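You operate a simulated robot arm through the tools that you are given. There is no shell and no other tool.

Carry out the task below with a simulated two-armed robot. There is one attempt and no reset: what you move stays moved.

## Task
Tip the blue beads into the drawer with the white knob and shut it.
Fine: all of them; jar back. Set down upright: what you pick out.

It is judged by the outcome, as a careful person would: the job done as asked, and still so three seconds after it is handed in. It fails if anything else is knocked over, pushed out of place, dropped, spilled or broken.

## Robot
Two 7-joint arms with two-finger parallel grippers on one trunk that stands fixed in place. Base frame: the origin is at the foot of the trunk, x ahead of it, y to its left, z up; the work surface is at about z = 0.72. Readings come in m, degrees, newtons and seconds.
The left shoulder is at [0.062, 0.196, 0.979], the right one opposite. With the tool pointing down near the work surface each hand reaches from about 0.3 to 0.72 m from the base axis, measured 20 degrees to its own side. Payload 1.57 kg a hand.
Tool frame (each hand has its own): the origin (TCP) lies between the finger pads and is the grasp point; the fingertips stand 0.03 m ahead of it; z points along the fingers, y is the line along which they close. Largest opening 0.11 m; finger width 0.024, thickness 0.012; the body of the gripper, 0.048 by 0.112 m, starts 0.078 m behind the TCP.
Orientation is that of the tool frame in the base frame, as [roll, pitch, yaw] about the fixed x, y, z axes, in that order (R = Rz(yaw) Ry(pitch) Rx(roll)). With the fingers straight down and closing along the base's y, the tool's x points along the base's -x, its y along +y and its z along -z.

## Interface
- The arms move only by the tool jog_arm. It takes "left_rows", "right_rows" or both (then of equal length, played together; a hand with none holds still); each is a list that holds one entry, the list of rows, each a list of 7 numbers: the turn, a rotation vector about the base's x, y, z in units of 90 degrees (1.0 is 90 degrees), then the shift along the base's x, y, z in units of 300 mm (1.0 is 300 mm), then the finger opening in m, from 0 to 0.11. In form: [[[rx, ry, rz, dx, dy, dz, jaw], ...]]. A call has 1 to 20 rows; each row is the pose to reach, as a shift and turn from the pose commanded when the call began. A call with a number of a shift or a turn outside -1 to 1 is refused whole. Each row takes 0.2 s and may step no farther than 0.05 m and 8.6 degrees from the row before; otherwise, or with a gripper value out of range, the whole call is refused. Where a pose cannot be reached the arm comes as near as it can. A force on the tool above 40 N (or 10 N above the force at the start of the call, whichever is more), or a blocked arm, ends the call early, and 0.2 s more pass. Each finger travels about 0.072 m/s and halts on what it meets, pressing with about 32 N; the grip force reading is that of the motor and also rises with nothing between the fingers. The clock runs only during rows and for 0.2 s after the last one: add rows that repeat a pose to give the fingers time. It gives the time, the measured TCP pose, the force on the tool (base axes), the opening and the grip force at its end, in the units of the frame above (readings bear some noise), with the torque about the TCP (base axes, N m) and any sound that the robot's microphone picked up.
- Cameras (640 x 400 px; columns grow to the right, rows downward): "scene" is now at [0.1055, -0.0338, 1.5737]; the picture's right is [-0.50, -0.87, -0.00], its down [-0.66, 0.38, -0.64] and it looks along [0.56, -0.32, -0.77] (base axes); focal length 344 px, centre (320, 200). "left" rides on the left gripper at [0.07, -0.016, -0.141] in its tool frame; the picture's right is [0.23, 0.97, 0.00], its down [-0.85, 0.20, -0.48] and it looks along [-0.47, 0.11, 0.88] (tool axes); focal length 222 px, centre (320, 200). "right" rides on the right gripper at [0.07, 0.016, -0.141] in its tool frame; the picture's right is [-0.23, 0.97, 0.00], its down [-0.85, -0.20, -0.48] and it looks along [-0.47, -0.11, 0.88] (tool axes); focal length 222 px, centre (320, 200). There is no depth. A picture from a camera that has moved, and an enlarged one, comes with that camera's place and axes in the base frame and with its lens. The place of the scene camera against the robot may be out by one fixed shift of up to 0.025 m in any direction.
- grab_frame(camera): a new picture of that camera. It takes no simulated time.
- move_column(by): slides the trunk up (or, below 0, down) by that many m; the arms and the scene camera ride with it, the base frame stays. It gives what a move gives, with no picture.
- aim_head(pan, tilt): turns the head with the scene camera to pan (to the left, within 86 degrees either way) and tilt (down, from -29 to 69), counted from straight ahead of the robot. It gives what a move gives.
- zoom(camera, box): a new picture of the part [left, top, right, bottom] of that camera's present view, enlarged. It takes no simulated time.
- hand_in(): hands the job in; it is judged then, once.

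Places have to be worked out from the pictures, the camera data and where the tool is seen. Open the grippers and draw the arms clear of the work before you hand the job in, unless the task says otherwise.

The tools are called as a command line: name --argument value ..., lists and objects as JSON in quotes. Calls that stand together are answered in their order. jog_arm: Moves the arms, as the interface text tells. Its arguments: {"type":"object","properties":{"left_rows":{"type":"array","items":{"type":"array","items":{"type":"array","items":{"type":"number"}}}},"right_rows":{"type":"array","items":{"type":"array","items":{"type":"array","items":{"type":"number"}}}}},"required":[]} The other tools are called the same way: move_column (by) slides the trunk up or down; aim_head (pan, tilt) turns the head that bears the scene camera; grab_frame (camera) takes a picture; zoom (camera, box) takes an enlarged picture of a part of a camera's view; hand_in () hands the job in.

At the start:

```text
clock: 0.0
left_ee_pos: [0.4492, -0.0313, 1.0697]
left_tool_rot: [179.9, -0.2, 179.9]
left_wrist_force: [-0.3, 0.7, -0.9]
left_ft_torque: [0.02, -0.01, -0.02]
left_width: 0.1101
left_grasp_force: 0.1
right_ee_pos: [0.3486, -0.5214, 1.0745]
right_tool_rot: [179.9, -0.1, 179.9]
right_wrist_force: [-0.7, 0.1, -0.2]
right_ft_torque: [0.0, 0.02, 0.0]
right_width: 0.1101
right_grasp_force: 0.1
trunk travel left (down, up): [-0.575, 0.415]
head pan, tilt: [-30.1, 49.9]
```

scene: 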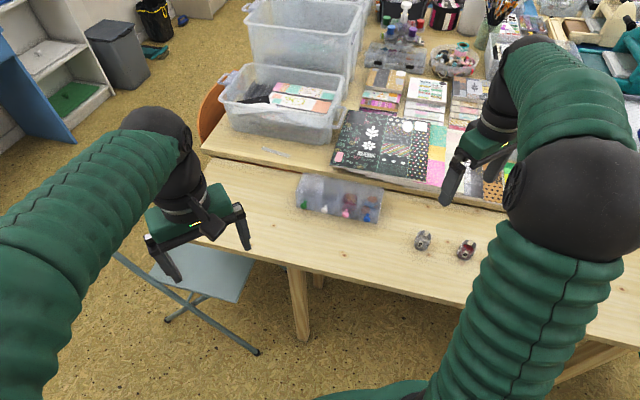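
right: 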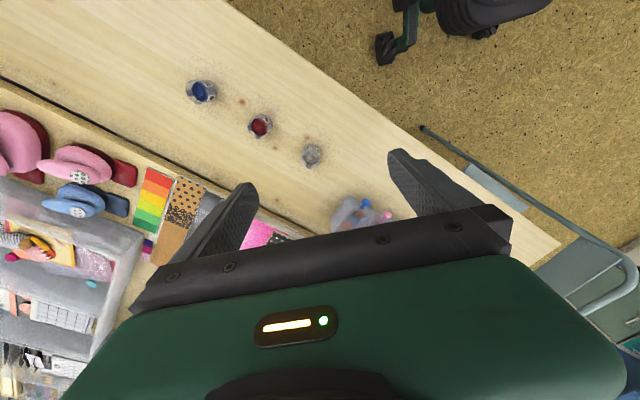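
left: 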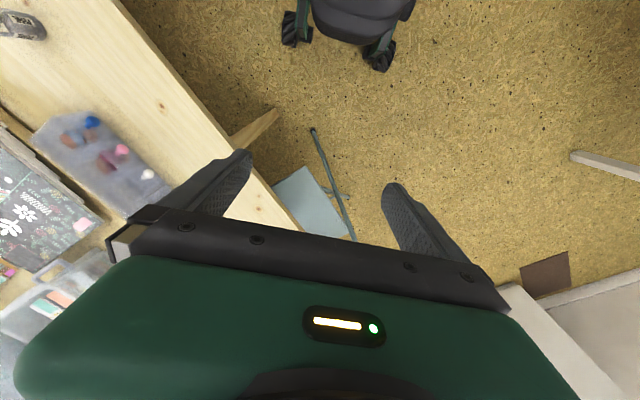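

The scene shows a drawer-box, a few small jars and a table. I'll take enlarged pictures to find the drawer with the white knob and the jar with the blue beads.

zoom --camera "scene" --box '[270, 150, 430, 250]'

zoom --camera "scene" --box '[390, 200, 550, 300]'

zoom --camera "right" --box '[160, 50, 420, 250]'

zoom --camera "left" --box '[0, 80, 200, 230]'

```text
4.00 times, centred on (350, 200) of scene
camera zoom: at [0.1055, -0.0338, 1.5737], right [-0.5, -0.87, 0.0], down [-0.66, 0.38, -0.64], along [0.56, -0.32, -0.77], focal length 1376 px, centre (200, 200)
```

zoom: 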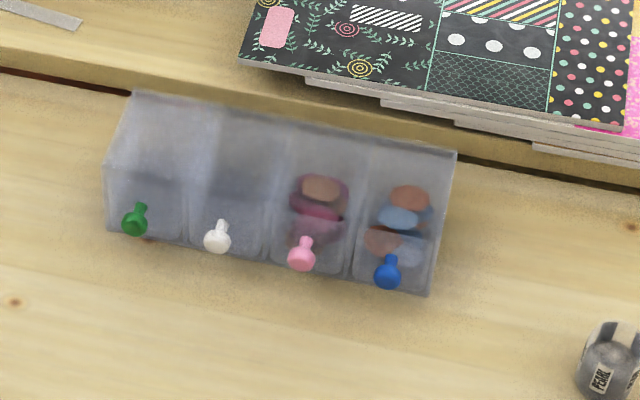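

```text
4.00 times, centred on (470, 250) of scene
camera zoom: at [0.1055, -0.0338, 1.5737], right [-0.5, -0.87, 0.0], down [-0.66, 0.38, -0.64], along [0.56, -0.32, -0.77], focal length 1376 px, centre (-280, 0)
```

zoom: 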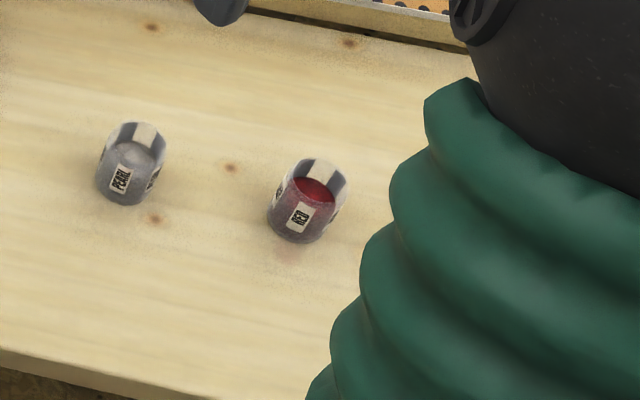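

```text
2.00 times, centred on (290, 150) of right
camera zoom: at [0.2783, -0.5061, 1.2166], right [0.23, 0.97, 0.0], down [0.86, -0.2, 0.48], along [0.47, -0.11, -0.88], focal length 444 px, centre (380, 300)
```

zoom: 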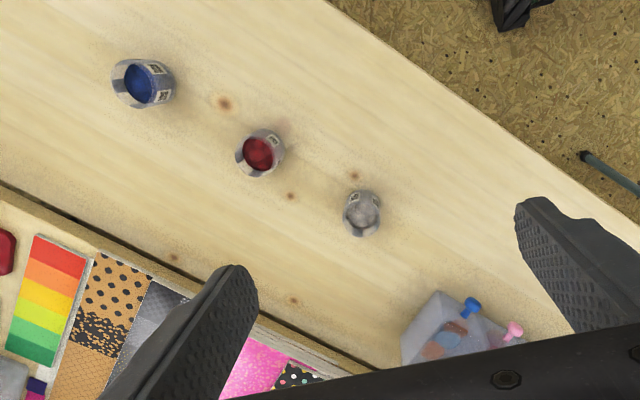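

```text
2.67 times, centred on (100, 155) of left
camera zoom: at [0.3801, -0.0486, 1.211], right [-0.23, 0.97, 0.0], down [0.86, 0.2, 0.48], along [0.47, 0.11, -0.88], focal length 592 px, centre (907, 320)
```

zoom: 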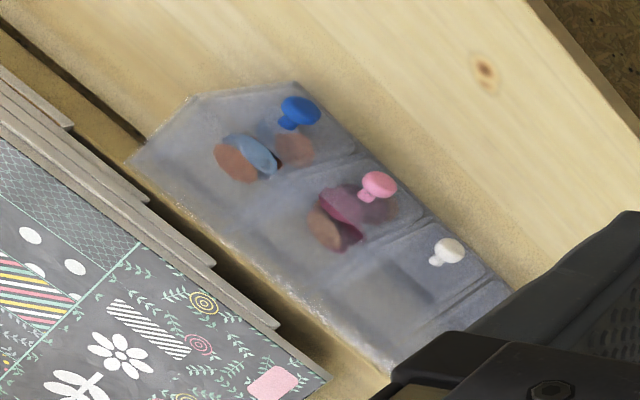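

The white-knob drawer is about (0.66, -0.36), second from the left end. The jars stand in a row, blue near (0.25, -0.73), and the table edge runs at about 45°. I'll yaw both hands -45° and bring the left one somewhat closer for better views.

jog_arm --left_rows '[[[0, 0, -0.083, 0.017, -0.067, -0.04, 0.11], [0, 0, -0.167, 0.033, -0.133, -0.08, 0.11], [0, 0, -0.25, 0.05, -0.2, -0.12, 0.11], [0, 0, -0.333, 0.067, -0.267, -0.16, 0.11], [0, 0, -0.417, 0.083, -0.333, -0.2, 0.11], [0, 0, -0.5, 0.1, -0.4, -0.233, 0.11]]]' --right_rows '[[[0, 0, -0.083, -0.04, -0.02, -0.01, 0.11], [0, 0, -0.167, -0.08, -0.04, -0.02, 0.11], [0, 0, -0.25, -0.13, -0.06, -0.03, 0.11], [0, 0, -0.333, -0.18, -0.08, -0.04, 0.11], [0, 0, -0.417, -0.23, -0.1, -0.05, 0.11], [0, 0, -0.5, -0.28, -0.12, -0.06, 0.11]]]'

grab_frame --camera "left"

grab_frame --camera "right"

grab_frame --camera "scene"

```text
clock: 1.4
left_ee_pos: [0.4918, -0.1408, 1.0119]
left_tool_rot: [179.8, 0.9, 136.8]
left_wrist_force: [-0.3, -0.3, 0.4]
left_ft_torque: [0.02, -0.02, -0.04]
left_width: 0.11
left_grasp_force: 0.1
right_ee_pos: [0.2653, -0.558, 1.0594]
right_tool_rot: [180.0, 0.0, 134.9]
right_wrist_force: [-0.5, -0.5, -0.1]
right_ft_torque: [0.01, 0.02, 0.0]
right_width: 0.11
right_grasp_force: 0.1
trunk travel left (down, up): [-0.575, 0.415]
head pan, tilt: [-30.1, 49.9]
```

```text
taken
camera left: at [0.4279, -0.1027, 1.1517], right [0.5, 0.87, 0.0], down [0.75, -0.44, 0.49], along [0.43, -0.25, -0.87], focal length 222 px, centre (320, 200)
```

left: 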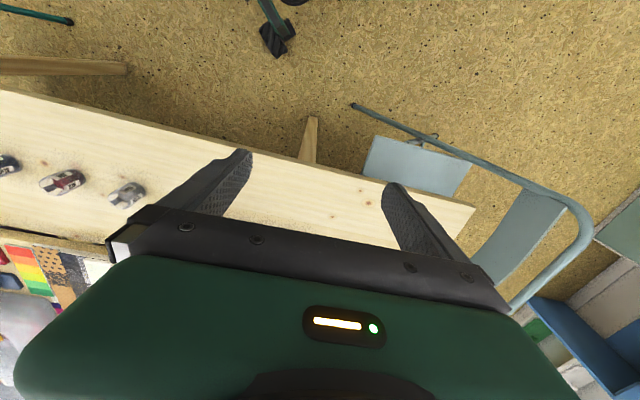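

```text
taken
camera right: at [0.2276, -0.4971, 1.2024], right [0.85, 0.53, 0.0], down [0.46, -0.75, 0.48], along [0.25, -0.41, -0.88], focal length 222 px, centre (320, 200)
```

right: 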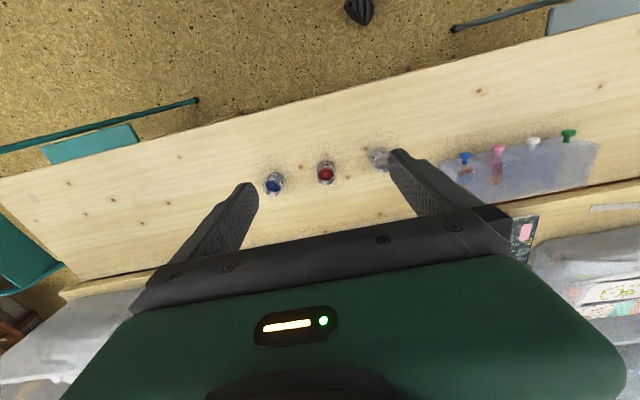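

```text
taken
camera scene: at [0.1066, -0.0356, 1.5766], right [-0.5, -0.87, 0.0], down [-0.66, 0.38, -0.64], along [0.56, -0.32, -0.77], focal length 344 px, centre (320, 200)
```

scene: 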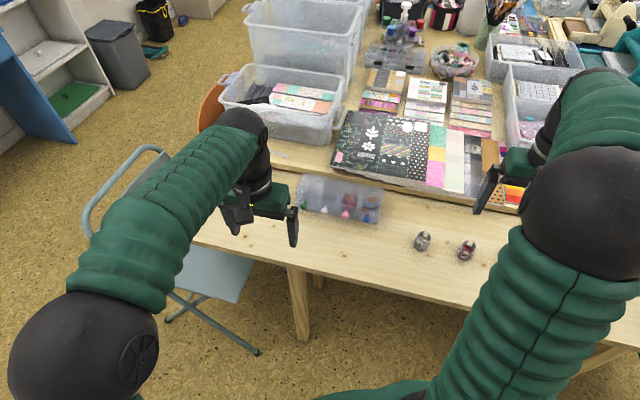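

Right hand camera now sees all the items; I'll enlarge for measurement.

zoom --camera "right" --box '[430, 110, 630, 235]'

zoom --camera "right" --box '[240, 130, 400, 230]'

zoom --camera "scene" --box '[280, 160, 400, 235]'

```text
3.20 times, centred on (530, 172) of right
camera zoom: at [0.2276, -0.4971, 1.2024], right [0.85, 0.53, 0.0], down [0.46, -0.75, 0.48], along [0.25, -0.41, -0.88], focal length 711 px, centre (-352, 288)
```

zoom: 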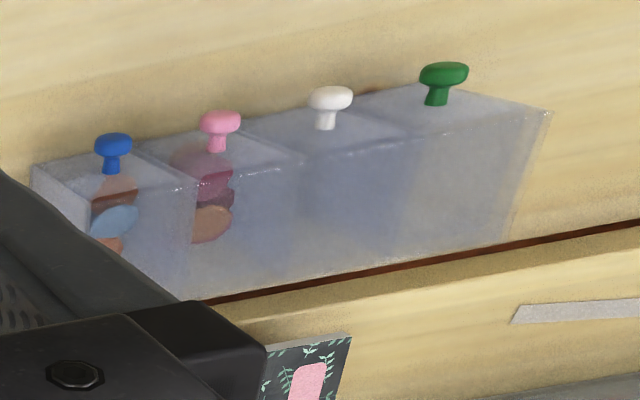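

```text
4.00 times, centred on (320, 180) of right
camera zoom: at [0.2276, -0.4971, 1.2024], right [0.85, 0.53, 0.0], down [0.46, -0.75, 0.48], along [0.25, -0.41, -0.88], focal length 888 px, centre (320, 280)
```

zoom: 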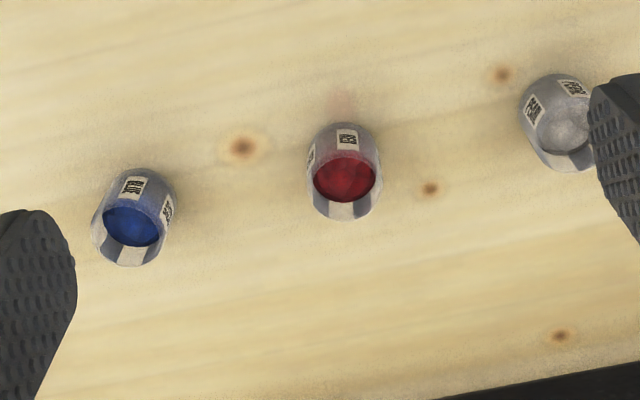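

```text
5.33 times, centred on (340, 198) of scene
camera zoom: at [0.1066, -0.0356, 1.5766], right [-0.5, -0.87, 0.0], down [-0.66, 0.38, -0.64], along [0.56, -0.32, -0.77], focal length 1835 px, centre (213, 213)
```

zoom: 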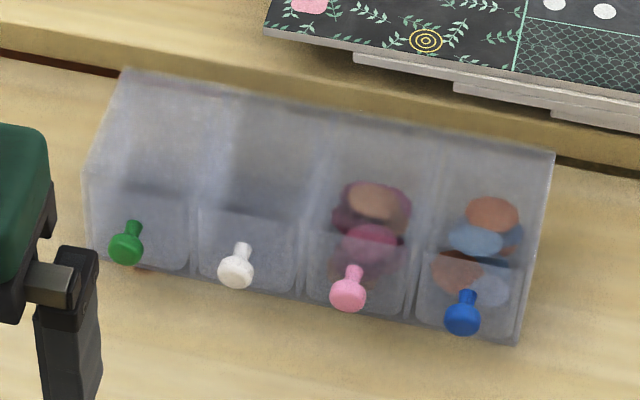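

Knobs triangulate to white ≈ (0.645, -0.364), blue ≈ (0.555, -0.457), so the drawers pull out along about (-0.71, +0.70). I'll tilt the left hand toward the drawer fronts at a standoff and look from there.

jog_arm --left_rows '[[[-0.0655, -0.0655, 0, 0.04, -0.066, -0.055, 0.11], [-0.131, -0.131, 0, 0.079, -0.132, -0.11, 0.11], [-0.1965, -0.1965, 0, 0.118, -0.198, -0.165, 0.11], [-0.262, -0.262, 0, 0.158, -0.265, -0.22, 0.11], [-0.3275, -0.3275, 0, 0.198, -0.331, -0.277, 0.11], [-0.393, -0.393, 0, 0.237, -0.397, -0.333, 0.11], [-0.393, -0.393, 0, 0.237, -0.397, -0.333, 0.11]]]'

grab_frame --camera "left"

grab_frame --camera "scene"

```text
clock: 2.8
left_ee_pos: [0.6201, -0.1716, 0.921]
left_tool_rot: [-179.4, 48.5, 145.4]
left_wrist_force: [-0.2, 0.1, 0.3]
left_ft_torque: [0.0, -0.03, 0.01]
left_width: 0.11
left_grasp_force: 0.0
right_ee_pos: [0.2641, -0.5555, 1.0572]
right_tool_rot: [-179.9, 0.1, 135.1]
right_wrist_force: [-0.3, -0.1, -0.4]
right_ft_torque: [-0.01, 0.01, -0.02]
right_width: 0.1102
right_grasp_force: 0.1
trunk travel left (down, up): [-0.575, 0.415]
head pan, tilt: [-30.1, 49.9]
stopped in row 6 (left hand): the arm was blocked; the commanded pose is now the measured one
```

```text
taken
camera left: at [0.4867, -0.0977, 0.9615], right [0.44, 0.88, -0.18], down [0.29, 0.05, 0.96], along [0.85, -0.47, -0.23], focal length 222 px, centre (320, 200)
```

left: 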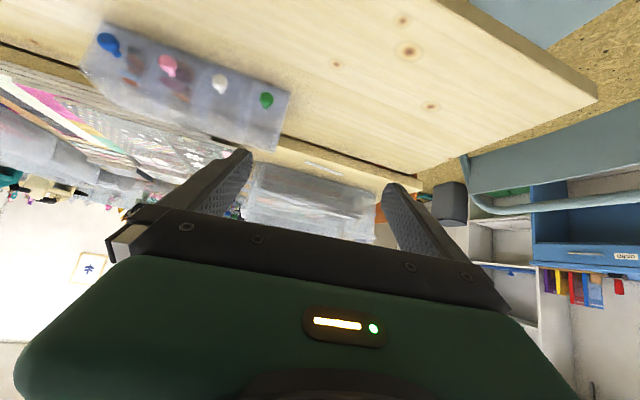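

```text
taken
camera scene: at [0.1077, -0.0333, 1.5722], right [-0.5, -0.87, 0.0], down [-0.66, 0.38, -0.64], along [0.55, -0.32, -0.77], focal length 344 px, centre (320, 200)
```

scene: 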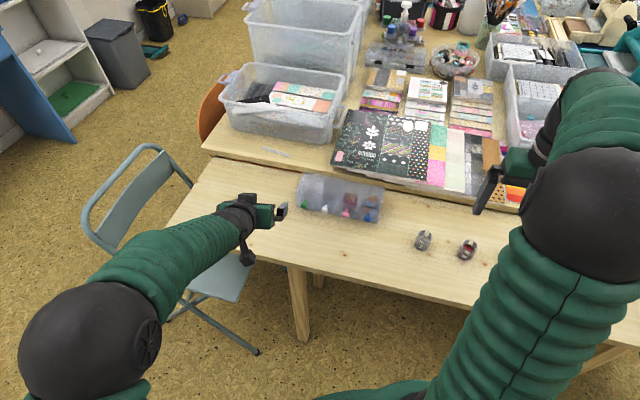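

The left arm can't comfortably reach across, so the right arm will do the work. First I use this low left view to measure knob height.

zoom --camera "left" --box '[70, 10, 310, 160]'

```text
2.67 times, centred on (190, 85) of left
camera zoom: at [0.4867, -0.0977, 0.9615], right [0.44, 0.88, -0.18], down [0.29, 0.05, 0.96], along [0.85, -0.47, -0.23], focal length 592 px, centre (667, 507)
```

zoom: 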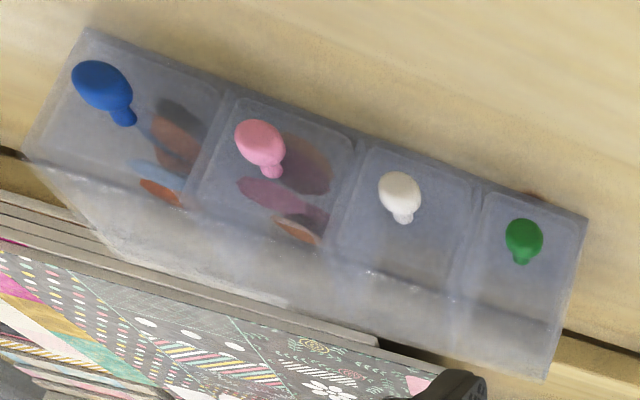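

White knob head ≈ (0.636, -0.367, 0.763), unit top ≈ 0.80, its front plane about 2 cm behind the knob. I withdraw the left arm and bring the right hand toward the drawer with a 15° forward tilt.

jog_arm --left_rows '[[[0, 0, 0, -0.07, 0.11, 0.03, 0.11], [0, 0, 0, -0.14, 0.22, 0.06, 0.11], [0, 0, 0, -0.21, 0.33, 0.09, 0.11], [0, 0, 0, -0.28, 0.44, 0.12, 0.11], [0, 0, 0, -0.35, 0.55, 0.15, 0.11], [0, 0, 0, -0.42, 0.66, 0.18, 0.11], [0, 0, 0, -0.49, 0.77, 0.21, 0.11], [0, 0, 0, -0.56, 0.88, 0.24, 0.11], [0, 0, 0, -0.62, 0.98, 0.26, 0.11], [0, 0, 0, -0.62, 0.98, 0.26, 0.11]]]' --right_rows '[[[0, 0, 0, 0.0, 0.0, 0.0, 0.11], [-0.015, -0.015, 0, 0.09, 0.057, -0.032, 0.1], [-0.03, -0.03, 0, 0.18, 0.114, -0.064, 0.09], [-0.045, -0.045, 0, 0.27, 0.171, -0.096, 0.08], [-0.06, -0.06, 0, 0.36, 0.229, -0.128, 0.07], [-0.075, -0.075, 0, 0.45, 0.286, -0.16, 0.06], [-0.09, -0.09, 0, 0.54, 0.343, -0.192, 0.05], [-0.105, -0.105, 0, 0.63, 0.4, -0.224, 0.05], [-0.118, -0.118, 0, 0.718, 0.458, -0.255, 0.05], [-0.118, -0.118, 0, 0.718, 0.458, -0.255, 0.05]]]'

grab_frame --camera "right"

grab_frame --camera "scene"

```text
clock: 5.0
left_ee_pos: [0.4385, 0.1224, 1.0008]
left_tool_rot: [-179.5, 48.4, 145.1]
left_wrist_force: [-0.5, -0.2, -0.1]
left_ft_torque: [-0.02, -0.03, 0.0]
left_width: 0.1098
left_grasp_force: 0.0
left hand out of reach, approached as far as the arm can: row 9, 10
right_ee_pos: [0.4764, -0.416, 0.9816]
right_tool_rot: [-179.9, 15.1, 134.9]
right_wrist_force: [0.4, 0.1, -0.5]
right_ft_torque: [-0.01, 0.02, 0.0]
right_width: 0.0504
right_grasp_force: 0.1
trunk travel left (down, up): [-0.575, 0.415]
head pan, tilt: [-30.1, 49.9]
```

```text
taken
camera right: at [0.4151, -0.3303, 1.1011], right [0.84, 0.53, 0.06], down [0.36, -0.64, 0.69], along [0.4, -0.56, -0.73], focal length 222 px, centre (320, 200)
```

right: 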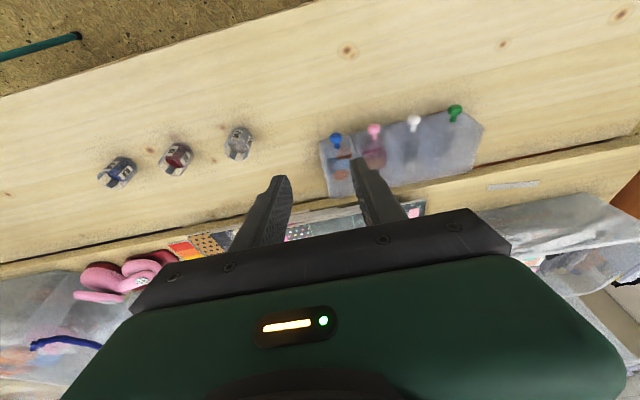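

```text
taken
camera scene: at [0.1052, -0.0311, 1.5738], right [-0.5, -0.87, 0.0], down [-0.66, 0.38, -0.64], along [0.56, -0.32, -0.77], focal length 344 px, centre (320, 200)
```

scene: 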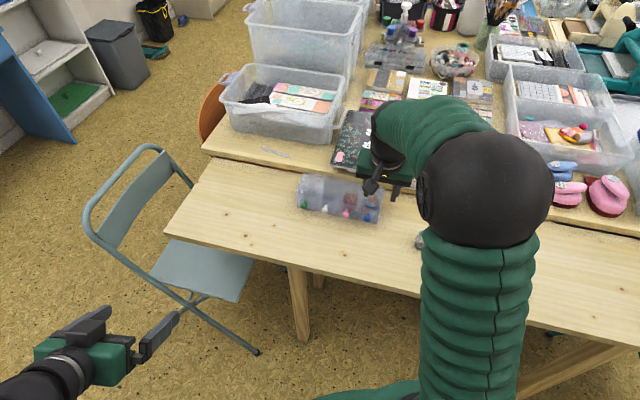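

Both moved as planned. I'll enlarge the knobs in the right view to refine their place.

zoom --camera "right" --box '[310, 80, 500, 199]'

zoom --camera "scene" --box '[280, 150, 440, 250]'

```text
3.36 times, centred on (405, 140) of right
camera zoom: at [0.4151, -0.3303, 1.1011], right [0.84, 0.53, 0.06], down [0.36, -0.64, 0.69], along [0.4, -0.56, -0.73], focal length 747 px, centre (34, 403)
```

zoom: 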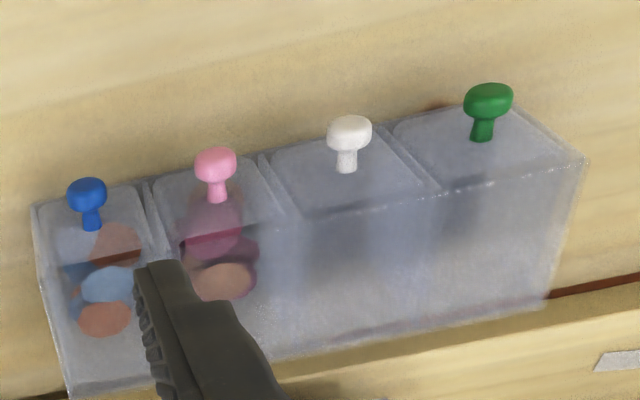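

```text
4.00 times, centred on (360, 200) of scene
camera zoom: at [0.1052, -0.0311, 1.5738], right [-0.5, -0.87, 0.0], down [-0.66, 0.38, -0.64], along [0.56, -0.32, -0.77], focal length 1376 px, centre (160, 200)
```

zoom: 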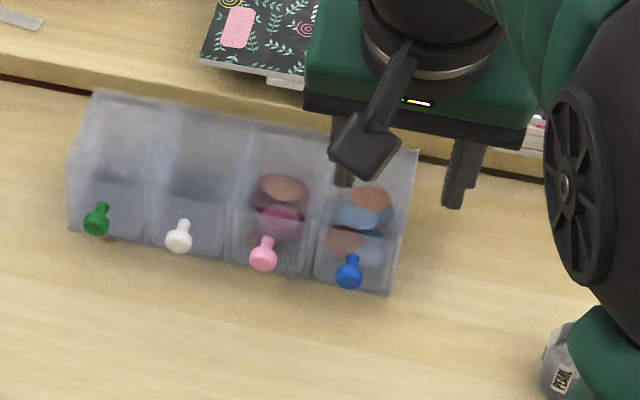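

White knob confirmed at (0.636, -0.367) for z 0.763. I descend the open right fingers to knob height about 4 cm in front of it.

jog_arm --right_rows '[[[0, 0, 0, 0.085, 0.054, -0.053, 0.05], [0, 0, 0, 0.17, 0.108, -0.107, 0.05], [0, 0, 0, 0.254, 0.162, -0.16, 0.05], [0, 0, 0, 0.339, 0.216, -0.213, 0.05], [0, 0, 0, 0.423, 0.27, -0.267, 0.05], [0, 0, 0, 0.423, 0.27, -0.374, 0.05], [0, 0, 0, 0.423, 0.27, -0.48, 0.05], [0, 0, 0, 0.423, 0.27, -0.587, 0.05], [0, 0, 0, 0.423, 0.27, -0.693, 0.05], [0, 0, 0, 0.423, 0.27, -0.693, 0.05]]]'

grab_frame --camera "right"

zoom --camera "scene" --box '[240, 150, 400, 250]'

```text
clock: 7.2
left_ee_pos: [0.4386, 0.1229, 1.0009]
left_tool_rot: [-179.5, 48.5, 145.0]
left_wrist_force: [-0.1, 0.6, 0.2]
left_ft_torque: [0.01, 0.02, -0.01]
left_width: 0.11
left_grasp_force: 0.1
right_ee_pos: [0.6054, -0.3366, 0.7753]
right_tool_rot: [-179.9, 15.0, 135.0]
right_wrist_force: [0.7, 0.1, -0.3]
right_ft_torque: [-0.01, 0.01, 0.01]
right_width: 0.05
right_grasp_force: 0.0
trunk travel left (down, up): [-0.575, 0.415]
head pan, tilt: [-30.1, 49.9]
```

```text
taken
camera right: at [0.5435, -0.2495, 0.8944], right [0.84, 0.53, 0.06], down [0.35, -0.64, 0.69], along [0.4, -0.56, -0.73], focal length 222 px, centre (320, 200)
```

right: 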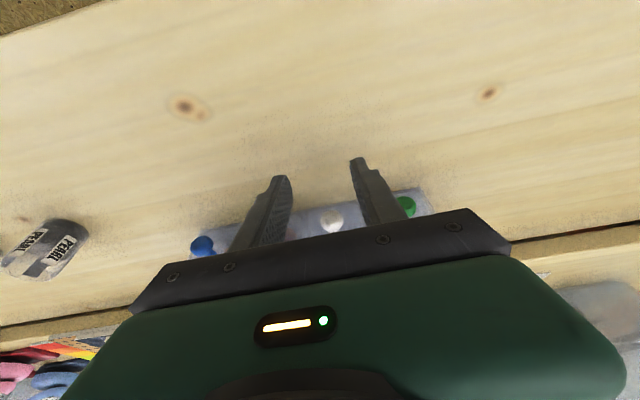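

```text
4.00 times, centred on (320, 200) of scene
camera zoom: at [0.1056, -0.0316, 1.5738], right [-0.5, -0.87, 0.0], down [-0.66, 0.38, -0.64], along [0.56, -0.32, -0.77], focal length 1376 px, centre (320, 200)
```

zoom: 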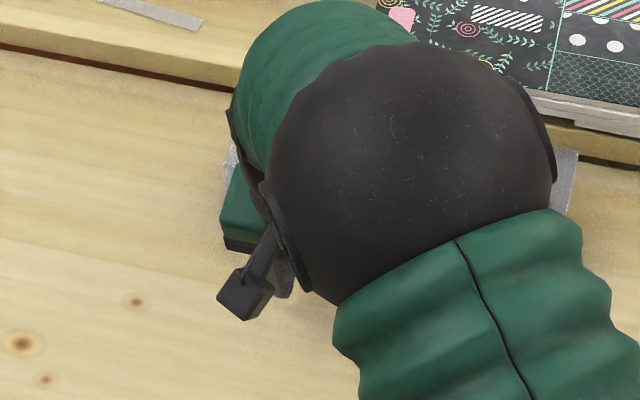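

The knob appears right where predicted, centred between the fingers. I move forward 3.6 cm and close on it.

jog_arm --right_rows '[[[0, 0, 0, 0.03, -0.029, -0.005, 0.05], [0, 0, 0, 0.058, -0.056, -0.01, 0.05], [0, 0, 0, 0.086, -0.084, -0.01, 0.05], [0, 0, 0, 0.086, -0.084, -0.01, 0.05]]]'

grab_frame --camera "right"

```text
clock: 8.2
left_ee_pos: [0.4391, 0.1203, 1.0007]
left_tool_rot: [-179.5, 48.5, 145.1]
left_wrist_force: [0.0, -0.4, -0.6]
left_ft_torque: [0.0, 0.01, 0.02]
left_width: 0.1098
left_grasp_force: 0.0
right_ee_pos: [0.6318, -0.3612, 0.7721]
right_tool_rot: [-179.9, 15.0, 135.0]
right_wrist_force: [0.4, -0.8, -0.2]
right_ft_torque: [0.01, 0.02, 0.0]
right_width: 0.0502
right_grasp_force: 0.1
trunk travel left (down, up): [-0.575, 0.415]
head pan, tilt: [-30.1, 49.9]
```

```text
taken
camera right: at [0.5687, -0.2754, 0.8916], right [0.84, 0.53, 0.06], down [0.36, -0.64, 0.69], along [0.4, -0.56, -0.73], focal length 222 px, centre (320, 200)
```

right: 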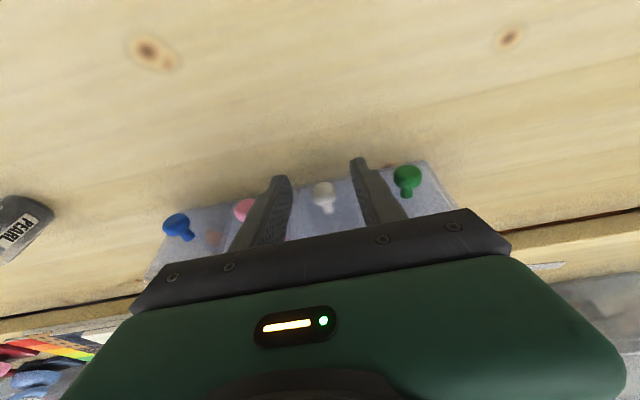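

The knob head sits between the pads with no contact yet. Closing the grip.

jog_arm --right_rows '[[[0, 0, 0, 0, 0, 0, 0.03], [0, 0, 0, 0, 0, 0, 0.018], [0, 0, 0, 0, 0, 0, 0.01], [0, 0, 0, 0, 0, 0, 0.01]]]'

zoom --camera "right" --box '[140, 120, 480, 280]'

```text
clock: 9.2
left_ee_pos: [0.4388, 0.1227, 1.0004]
left_tool_rot: [-179.4, 48.5, 145.1]
left_wrist_force: [0.4, 0.1, 0.7]
left_ft_torque: [0.01, -0.03, -0.01]
left_width: 0.11
left_grasp_force: 0.0
right_ee_pos: [0.6312, -0.3606, 0.7724]
right_tool_rot: [-179.8, 15.0, 135.1]
right_wrist_force: [4.2, 3.0, 0.6]
right_ft_torque: [0.0, -0.14, 0.1]
right_width: 0.0186
right_grasp_force: 32.0
trunk travel left (down, up): [-0.575, 0.415]
head pan, tilt: [-30.1, 49.9]
```

```text
1.88 times, centred on (310, 200) of right
camera zoom: at [0.5692, -0.2743, 0.8915], right [0.84, 0.53, 0.06], down [0.36, -0.64, 0.69], along [0.4, -0.56, -0.73], focal length 418 px, centre (339, 200)
```

zoom: 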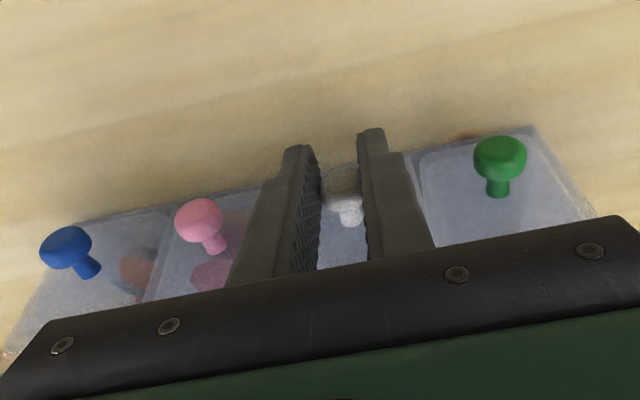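

Knob gripped (width 18.6 mm). I pull gently outward along (-0.71, 0.70) for 3 cm and check the unit does not follow.

jog_arm --right_rows '[[[0, 0, 0, -0.008, 0.012, 0, 0.01], [0, 0, 0, -0.02, 0.024, 0, 0.01], [0, 0, 0, -0.032, 0.036, 0, 0.01], [0, 0, 0, -0.044, 0.048, 0, 0.01], [0, 0, 0, -0.056, 0.06, 0, 0.01], [0, 0, 0, -0.069, 0.072, 0, 0.01]]]'

grab_frame --camera "right"

```text
clock: 10.6
left_ee_pos: [0.4379, 0.1234, 0.9993]
left_tool_rot: [-179.4, 48.5, 145.2]
left_wrist_force: [0.6, 0.1, 0.3]
left_ft_torque: [0.0, 0.01, -0.01]
left_width: 0.1102
left_grasp_force: 0.0
right_ee_pos: [0.6103, -0.3388, 0.772]
right_tool_rot: [-179.8, 15.1, 134.9]
right_wrist_force: [2.4, 1.7, 3.2]
right_ft_torque: [0.09, 0.04, 0.01]
right_width: 0.0187
right_grasp_force: 32.2
trunk travel left (down, up): [-0.575, 0.415]
head pan, tilt: [-30.1, 49.9]
```

```text
taken
camera right: at [0.5478, -0.2534, 0.8914], right [0.84, 0.53, 0.06], down [0.35, -0.64, 0.69], along [0.4, -0.56, -0.73], focal length 222 px, centre (320, 200)
```

right: 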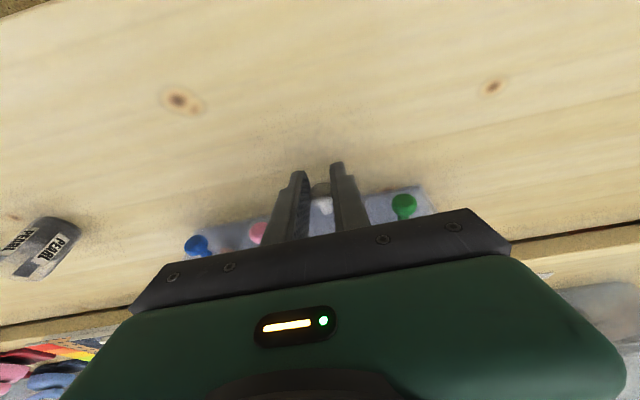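

The drawer follows and the other knobs have stayed put. I pull on in small steps, watching the force for an end stop.

jog_arm --right_rows '[[[0, 0, 0, -0.012, 0.0118, 0, 0.01], [0, 0, 0, -0.024, 0.0235, 0, 0.01], [0, 0, 0, -0.036, 0.035, 0, 0.01], [0, 0, 0, -0.048, 0.047, 0, 0.01]]]'

zoom --camera "right" --box '[140, 120, 480, 280]'

```text
clock: 11.6
left_ee_pos: [0.4388, 0.1241, 0.9998]
left_tool_rot: [-179.3, 48.4, 145.2]
left_wrist_force: [-0.4, -0.7, 0.1]
left_ft_torque: [-0.01, -0.01, 0.0]
left_width: 0.1101
left_grasp_force: 0.0
right_ee_pos: [0.5949, -0.3243, 0.7712]
right_tool_rot: [-179.9, 15.2, 135.1]
right_wrist_force: [5.4, 5.5, 3.9]
right_ft_torque: [0.07, -0.08, 0.1]
right_width: 0.0186
right_grasp_force: 31.7
trunk travel left (down, up): [-0.575, 0.415]
head pan, tilt: [-30.1, 49.9]
```

```text
1.88 times, centred on (310, 200) of right
camera zoom: at [0.5333, -0.2392, 0.8913], right [0.84, 0.53, 0.06], down [0.36, -0.63, 0.69], along [0.4, -0.56, -0.73], focal length 418 px, centre (339, 200)
```

zoom: 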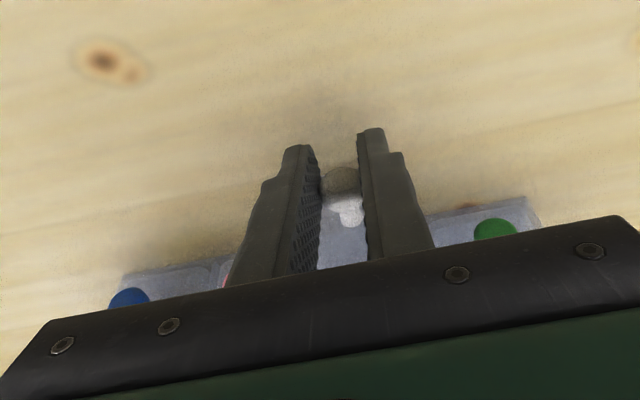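

About 5 cm open, modest side load. I add one more centimetre with a slight correction toward the free side.

jog_arm --right_rows '[[[0, 0, 0, -0.003, 0.009, 0, 0.01], [0, 0, 0, -0.01, 0.016, 0, 0.01], [0, 0, 0, -0.017, 0.023, 0, 0.01], [0, 0, 0, -0.022, 0.028, 0, 0.01]]]'

zoom --camera "scene" --box '[240, 150, 400, 250]'

```text
clock: 12.6
left_ee_pos: [0.4372, 0.1233, 1.0007]
left_tool_rot: [-179.5, 48.5, 145.0]
left_wrist_force: [0.2, -0.1, 0.3]
left_ft_torque: [-0.02, 0.01, 0.02]
left_width: 0.11
left_grasp_force: 0.0
right_ee_pos: [0.5888, -0.3171, 0.7719]
right_tool_rot: [-179.8, 15.2, 134.9]
right_wrist_force: [-2.2, -2.8, 9.5]
right_ft_torque: [-0.41, -0.28, -0.05]
right_width: 0.0184
right_grasp_force: 32.1
trunk travel left (down, up): [-0.575, 0.415]
head pan, tilt: [-30.1, 49.9]
```

```text
4.00 times, centred on (320, 200) of scene
camera zoom: at [0.1034, -0.0309, 1.574], right [-0.5, -0.87, 0.0], down [-0.66, 0.38, -0.64], along [0.56, -0.32, -0.77], focal length 1376 px, centre (320, 200)
```

zoom: 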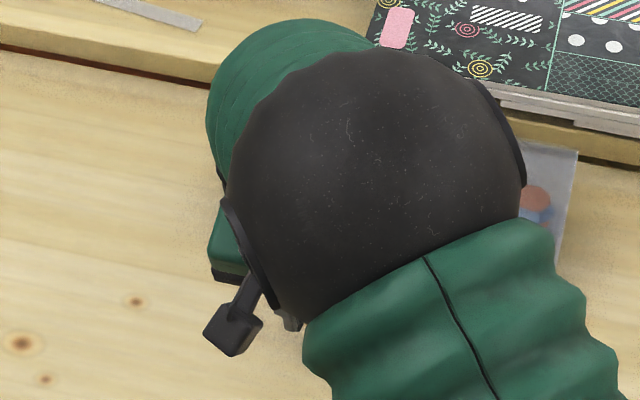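

Upward force rose to 9.5 N, probably near the end of the slide, so I ease back a few millimetres and release the knob, then back off and rise.

jog_arm --right_rows '[[[0, 0, 0, 0.007, -0.007, 0.003, 0.01], [0, 0, 0, 0.014, -0.014, 0.004, 0.01], [0, 0, 0, 0.014, -0.014, 0.004, 0.01]]]'

```text
clock: 13.4
left_ee_pos: [0.4381, 0.121, 1.0011]
left_tool_rot: [-179.6, 48.4, 145.0]
left_wrist_force: [0.1, 0.2, -0.1]
left_ft_torque: [0.0, 0.01, -0.01]
left_width: 0.1103
left_grasp_force: 0.0
right_ee_pos: [0.5925, -0.3213, 0.772]
right_tool_rot: [-179.8, 15.1, 135.0]
right_wrist_force: [-5.4, -6.7, 3.7]
right_ft_torque: [-0.12, -0.01, -0.17]
right_width: 0.0188
right_grasp_force: 32.3
trunk travel left (down, up): [-0.575, 0.415]
head pan, tilt: [-30.1, 49.9]
```

Now release, back off 4 cm along the pull direction, and rise.

jog_arm --right_rows '[[[0, 0, 0, 0, 0, 0, 0.03], [0, 0, 0, 0, 0, 0, 0.05], [0, 0, 0, 0, 0, 0, 0.05], [0, 0, 0, -0.048, 0.047, 0, 0.05], [0, 0, 0, -0.095, 0.093, 0, 0.05], [0, 0, 0, -0.14, 0.14, 0.02, 0.05], [0, 0, 0, -0.16, 0.16, 0.15, 0.05], [0, 0, 0, -0.18, 0.17, 0.3, 0.05], [0, 0, 0, -0.2, 0.18, 0.45, 0.05], [0, 0, 0, -0.2, 0.18, 0.5, 0.05]]]'

grab_frame --camera "right"

zoom --camera "scene" --box '[240, 150, 400, 250]'

```text
clock: 15.6
left_ee_pos: [0.4368, 0.1235, 0.9999]
left_tool_rot: [-179.4, 48.4, 145.1]
left_wrist_force: [0.4, -0.5, 0.3]
left_ft_torque: [0.05, 0.0, 0.01]
left_width: 0.11
left_grasp_force: 0.1
right_ee_pos: [0.5328, -0.2656, 0.9243]
right_tool_rot: [-179.8, 15.1, 135.0]
right_wrist_force: [-0.3, 0.3, -0.5]
right_ft_torque: [0.0, -0.02, 0.01]
right_width: 0.0502
right_grasp_force: 0.1
trunk travel left (down, up): [-0.575, 0.415]
head pan, tilt: [-30.1, 49.9]
```

```text
taken
camera right: at [0.4715, -0.1816, 1.0435], right [0.84, 0.53, 0.06], down [0.36, -0.64, 0.69], along [0.4, -0.56, -0.73], focal length 222 px, centre (320, 200)
```

right: 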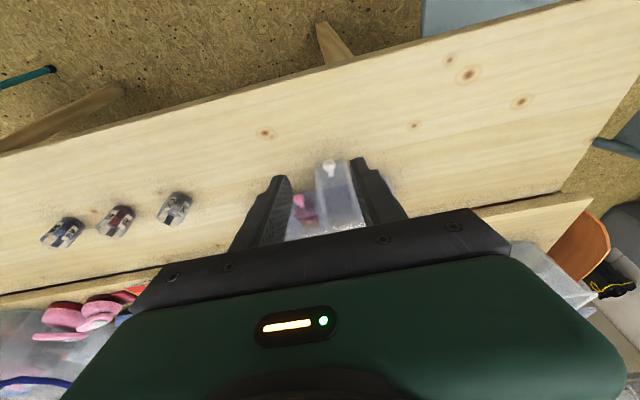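

```text
4.00 times, centred on (320, 200) of scene
camera zoom: at [0.1055, -0.0309, 1.5737], right [-0.5, -0.87, 0.0], down [-0.66, 0.38, -0.64], along [0.56, -0.32, -0.77], focal length 1376 px, centre (320, 200)
```

zoom: 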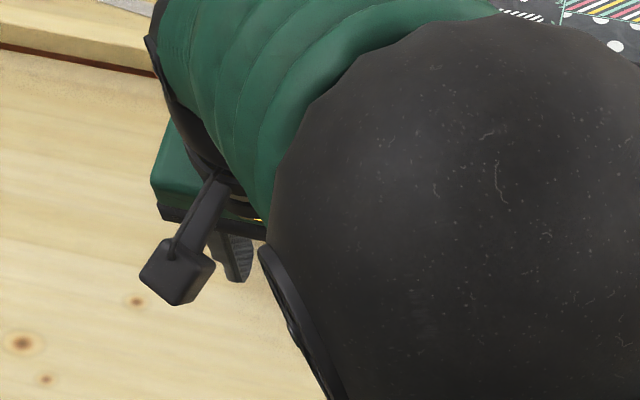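

The drawer stands open with the rest undisturbed. Before picking the jar I rehearse the pour motion empty and high: level the fingers toward the drawer, then test the roll.

jog_arm --right_rows '[[[-0.064, -0.064, 0, 0.025, -0.025, 0.05, 0.07], [-0.128, -0.128, 0, 0.05, -0.05, 0.1, 0.07], [-0.192, -0.192, 0, 0.075, -0.075, 0.15, 0.07], [-0.256, -0.256, 0, 0.1, -0.1, 0.2, 0.07], [-0.32, -0.32, 0, 0.125, -0.125, 0.23, 0.07], [-0.384, -0.384, 0, 0.15, -0.15, 0.25, 0.07], [-0.448, -0.448, 0, 0.175, -0.175, 0.267, 0.07], [-0.511, -0.511, 0, 0.2, -0.2, 0.267, 0.07], [-0.511, -0.511, 0, 0.2, -0.2, 0.267, 0.07]]]'

grab_frame --camera "right"

grab_frame --camera "scene"

```text
clock: 16.6
left_ee_pos: [0.437, 0.1183, 1.0013]
left_tool_rot: [-179.8, 48.4, 144.8]
left_wrist_force: [-0.6, -0.7, -0.8]
left_ft_torque: [0.0, -0.01, 0.0]
left_width: 0.11
left_grasp_force: 0.0
right_ee_pos: [0.5339, -0.4087, 1.0228]
right_tool_rot: [164.8, 44.6, 110.0]
right_wrist_force: [-0.3, 0.2, 0.3]
right_ft_torque: [0.0, 0.0, -0.01]
right_width: 0.0699
right_grasp_force: 0.0
trunk travel left (down, up): [-0.575, 0.415]
head pan, tilt: [-30.1, 49.9]
stopped in row 5 (right hand): the arm was blocked; the commanded pose is now the measured one
```

```text
taken
camera right: at [0.4637, -0.2772, 1.0757], right [0.88, 0.34, 0.34], down [-0.19, -0.41, 0.89], along [0.44, -0.85, -0.3], focal length 222 px, centre (320, 200)
```

right: 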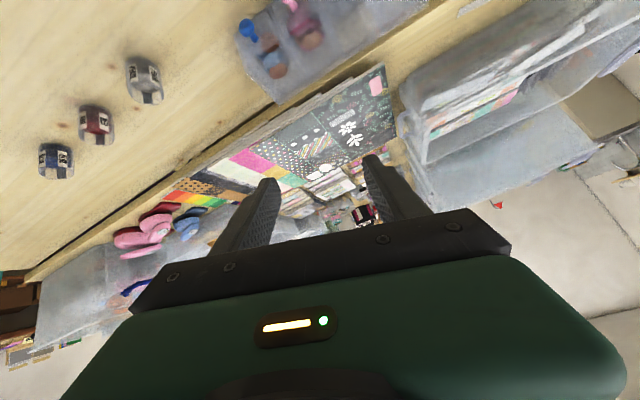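

```text
taken
camera scene: at [0.1033, -0.0357, 1.5739], right [-0.5, -0.87, 0.0], down [-0.66, 0.39, -0.64], along [0.56, -0.32, -0.77], focal length 344 px, centre (320, 200)
```

scene: 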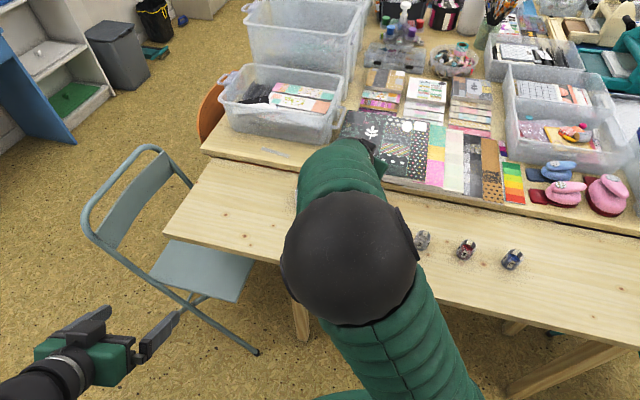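

The fingers aligned with the forearm near a wrist singularity and the arm stalled. I restore the right hand's earlier orientation and bring the left hand back to pointing down, after which I'll lower the trunk so the forearm is level and a near-horizontal tool is comfortable.

jog_arm --left_rows '[[[0.0515, 0.0735, 0, -0.05, 0.044, 0.055, 0.11], [0.103, 0.147, 0, -0.1, 0.089, 0.11, 0.11], [0.1545, 0.2205, 0, -0.15, 0.133, 0.166, 0.11], [0.206, 0.294, 0, -0.2, 0.178, 0.222, 0.11], [0.2575, 0.3675, 0, -0.25, 0.222, 0.277, 0.11], [0.309, 0.441, 0, -0.3, 0.267, 0.333, 0.11], [0.309, 0.441, 0, -0.3, 0.267, 0.333, 0.11]]]' --right_rows '[[[0.033, 0.05, 0.031, -0.03, -0.006, 0.017, 0.07], [0.066, 0.1, 0.062, -0.06, -0.012, 0.033, 0.07], [0.0985, 0.15, 0.093, -0.09, -0.018, 0.05, 0.07], [0.131, 0.2, 0.124, -0.12, -0.025, 0.067, 0.07], [0.164, 0.25, 0.155, -0.15, -0.031, 0.083, 0.07], [0.197, 0.301, 0.186, -0.18, -0.037, 0.1, 0.07], [0.197, 0.301, 0.186, -0.18, -0.037, 0.1, 0.07]]]'

grab_frame --camera "scene"

grab_frame --camera "right"

```text
clock: 18.2
left_ee_pos: [0.3598, 0.2019, 1.0915]
left_tool_rot: [-175.0, 1.4, 144.7]
left_wrist_force: [-0.9, -0.4, 1.6]
left_ft_torque: [-0.05, 0.02, -0.03]
left_width: 0.1102
left_grasp_force: 0.1
left hand out of reach, approached as far as the arm can: row 6, 7
right_ee_pos: [0.4841, -0.4106, 1.0546]
right_tool_rot: [179.5, 14.8, 136.0]
right_wrist_force: [0.7, -0.6, 0.2]
right_ft_torque: [0.0, 0.04, -0.03]
right_width: 0.07
right_grasp_force: 0.0
trunk travel left (down, up): [-0.575, 0.415]
head pan, tilt: [-30.1, 49.9]
```

```text
taken
camera scene: at [0.105, -0.0325, 1.5748], right [-0.5, -0.87, 0.0], down [-0.66, 0.38, -0.64], along [0.56, -0.32, -0.77], focal length 344 px, centre (320, 200)
```

scene: 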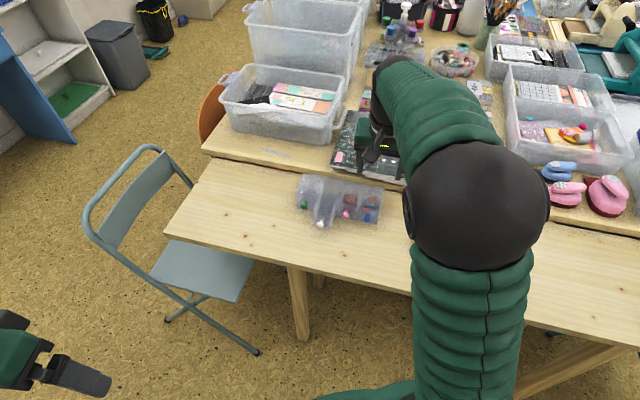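

```text
taken
camera right: at [0.4215, -0.3268, 1.174], right [0.83, 0.55, 0.07], down [0.37, -0.64, 0.68], along [0.41, -0.54, -0.73], focal length 222 px, centre (320, 200)
```

right: 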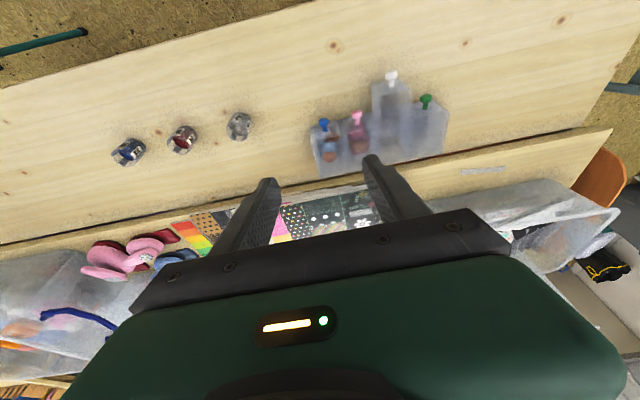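

The drawer is visible now in both views. I'll enlarge to measure its opening.

zoom --camera "scene" --box '[280, 155, 400, 230]'

zoom --camera "right" --box '[295, 60, 465, 185]'

```text
5.33 times, centred on (340, 192) of scene
camera zoom: at [0.105, -0.0325, 1.5748], right [-0.5, -0.87, 0.0], down [-0.66, 0.38, -0.64], along [0.56, -0.32, -0.77], focal length 1835 px, centre (213, 240)
```

zoom: 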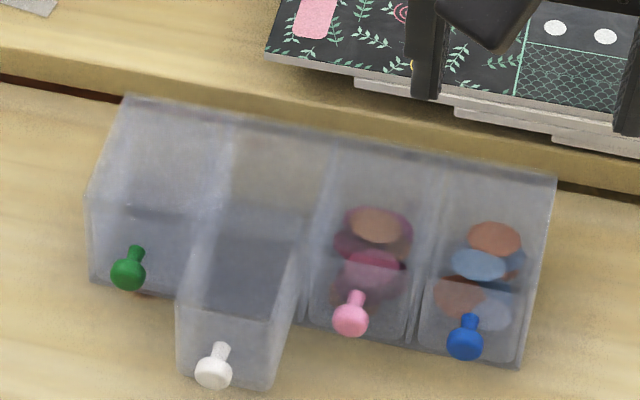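

```text
3.20 times, centred on (380, 122) of right
camera zoom: at [0.4215, -0.3268, 1.174], right [0.83, 0.55, 0.07], down [0.37, -0.64, 0.68], along [0.41, -0.54, -0.73], focal length 711 px, centre (128, 448)
```

zoom: 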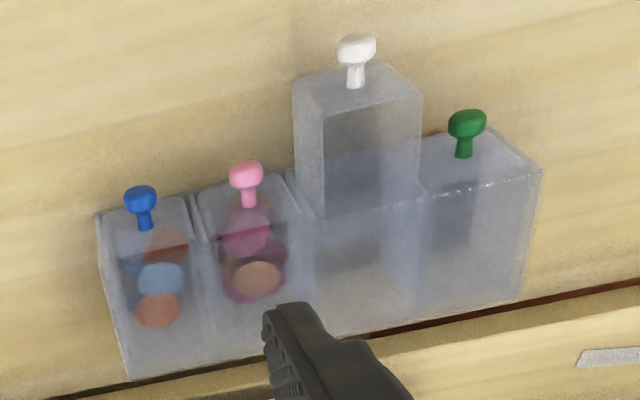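

Drawer is cleanly open: its mouth spans roughly 46 × 48 mm centred near (0.629, -0.36), top ≈ 0.795. Now I lower the trunk in stages (hand stays well above everything), starting with 15 cm.

move_column --by -0.12

```text
clock: 19.3
left_ee_pos: [0.3587, 0.2028, 0.9863]
left_tool_rot: [-171.1, 2.6, 144.9]
left_wrist_force: [-0.4, 0.8, 0.6]
left_ft_torque: [0.03, 0.01, -0.01]
left_width: 0.1101
left_grasp_force: 0.1
right_ee_pos: [0.4862, -0.4095, 0.9582]
right_tool_rot: [179.7, 14.8, 135.9]
right_wrist_force: [0.2, -0.5, 1.4]
right_ft_torque: [0.03, 0.0, 0.02]
right_width: 0.0698
right_grasp_force: 0.1
trunk travel left (down, up): [-0.485, 0.505]
head pan, tilt: [-30.1, 49.9]
stopped: the arm was blocked; the commanded pose is now the measured one
```

The column stopped after ~9 cm because an arm was blocked — likely the left one, which sits at a limit. I'll bring the left hand back near its comfortable starting attitude.

jog_arm --left_rows '[[[0, 0, 0.08, 0.04, -0.066, 0.05, 0.11], [0, 0, 0.16, 0.08, -0.133, 0.1, 0.11], [0, 0, 0.24, 0.12, -0.2, 0.15, 0.11], [0, 0, 0.32, 0.16, -0.267, 0.2, 0.11], [0, 0, 0.39, 0.2, -0.333, 0.217, 0.11], [0, 0, 0.39, 0.2, -0.333, 0.217, 0.11]]]'

grab_frame --camera "scene"

```text
clock: 20.8
left_ee_pos: [0.418, 0.1127, 1.0691]
left_tool_rot: [-163.4, 2.4, -179.7]
left_wrist_force: [0.2, -0.1, 0.1]
left_ft_torque: [0.01, 0.0, -0.02]
left_width: 0.1099
left_grasp_force: 0.1
right_ee_pos: [0.4849, -0.4087, 0.963]
right_tool_rot: [179.6, 14.9, 135.9]
right_wrist_force: [0.4, -0.2, -0.3]
right_ft_torque: [0.03, 0.04, 0.01]
right_width: 0.0701
right_grasp_force: 0.0
trunk travel left (down, up): [-0.485, 0.505]
head pan, tilt: [-30.1, 49.9]
stopped in row 6 (left hand): the arm was blocked; the commanded pose is now the measured one
```

```text
taken
camera scene: at [0.105, -0.0307, 1.4831], right [-0.5, -0.87, 0.0], down [-0.66, 0.38, -0.64], along [0.56, -0.32, -0.77], focal length 344 px, centre (320, 200)
```

scene: 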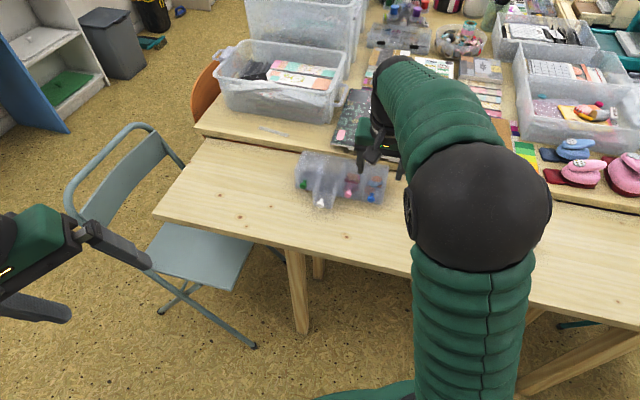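

Left arm is still near a limit. I nudge it back toward its start pose to unwind it.

jog_arm --left_rows '[[[0.046, 0, 0, 0.025, -0.075, -0.025, 0.11], [0.092, 0, 0, 0.05, -0.15, -0.05, 0.11], [0.138, 0, 0, 0.075, -0.225, -0.075, 0.11], [0.184, 0, 0, 0.1, -0.3, -0.1, 0.11], [0.184, 0, 0, 0.1, -0.3, -0.1, 0.11]]]'

grab_frame --camera "scene"

```text
clock: 21.3
left_ee_pos: [0.4262, 0.098, 1.0745]
left_tool_rot: [-161.5, 3.3, -179.8]
left_wrist_force: [0.3, -0.1, -0.4]
left_ft_torque: [0.02, 0.02, -0.03]
left_width: 0.11
left_grasp_force: 0.1
left hand out of reach, approached as far as the arm can: row 2
right_ee_pos: [0.4835, -0.4108, 0.9624]
right_tool_rot: [179.4, 14.8, 135.9]
right_wrist_force: [0.3, 0.2, 1.2]
right_ft_torque: [0.02, -0.01, 0.01]
right_width: 0.0699
right_grasp_force: 0.0
trunk travel left (down, up): [-0.485, 0.505]
head pan, tilt: [-30.1, 49.9]
stopped in row 2 (left hand): the arm was blocked; the commanded pose is now the measured one
```

```text
taken
camera scene: at [0.1053, -0.0322, 1.4825], right [-0.5, -0.87, 0.0], down [-0.66, 0.38, -0.64], along [0.56, -0.32, -0.77], focal length 344 px, centre (320, 200)
```

scene: 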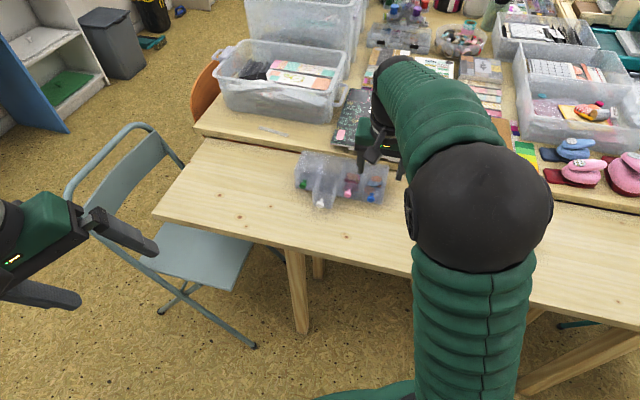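

I look at the left arm's posture with the head before moving it further.

aim_head --pan 40 --tilt 55

grab_frame --camera "scene"

```text
clock: 22.7
left_ee_pos: [0.4258, 0.0974, 1.0765]
left_tool_rot: [-161.7, 3.3, -179.7]
left_wrist_force: [-0.2, -0.7, 0.0]
left_ft_torque: [-0.01, 0.02, -0.07]
left_width: 0.11
left_grasp_force: 0.0
right_ee_pos: [0.4842, -0.4095, 0.9636]
right_tool_rot: [179.6, 14.8, 136.0]
right_wrist_force: [0.4, 0.2, -0.7]
right_ft_torque: [-0.04, -0.01, 0.0]
right_width: 0.0699
right_grasp_force: 0.1
trunk travel left (down, up): [-0.485, 0.505]
head pan, tilt: [40.0, 55.0]
```

```text
taken
camera scene: at [0.0938, 0.0529, 1.4772], right [0.64, -0.77, 0.0], down [-0.63, -0.53, -0.57], along [0.44, 0.37, -0.82], focal length 344 px, centre (320, 200)
```

scene: 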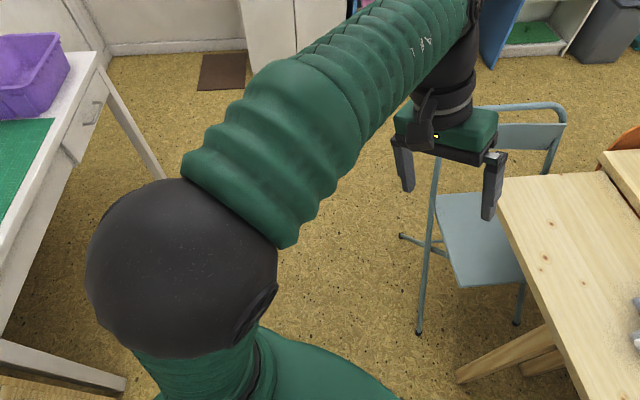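

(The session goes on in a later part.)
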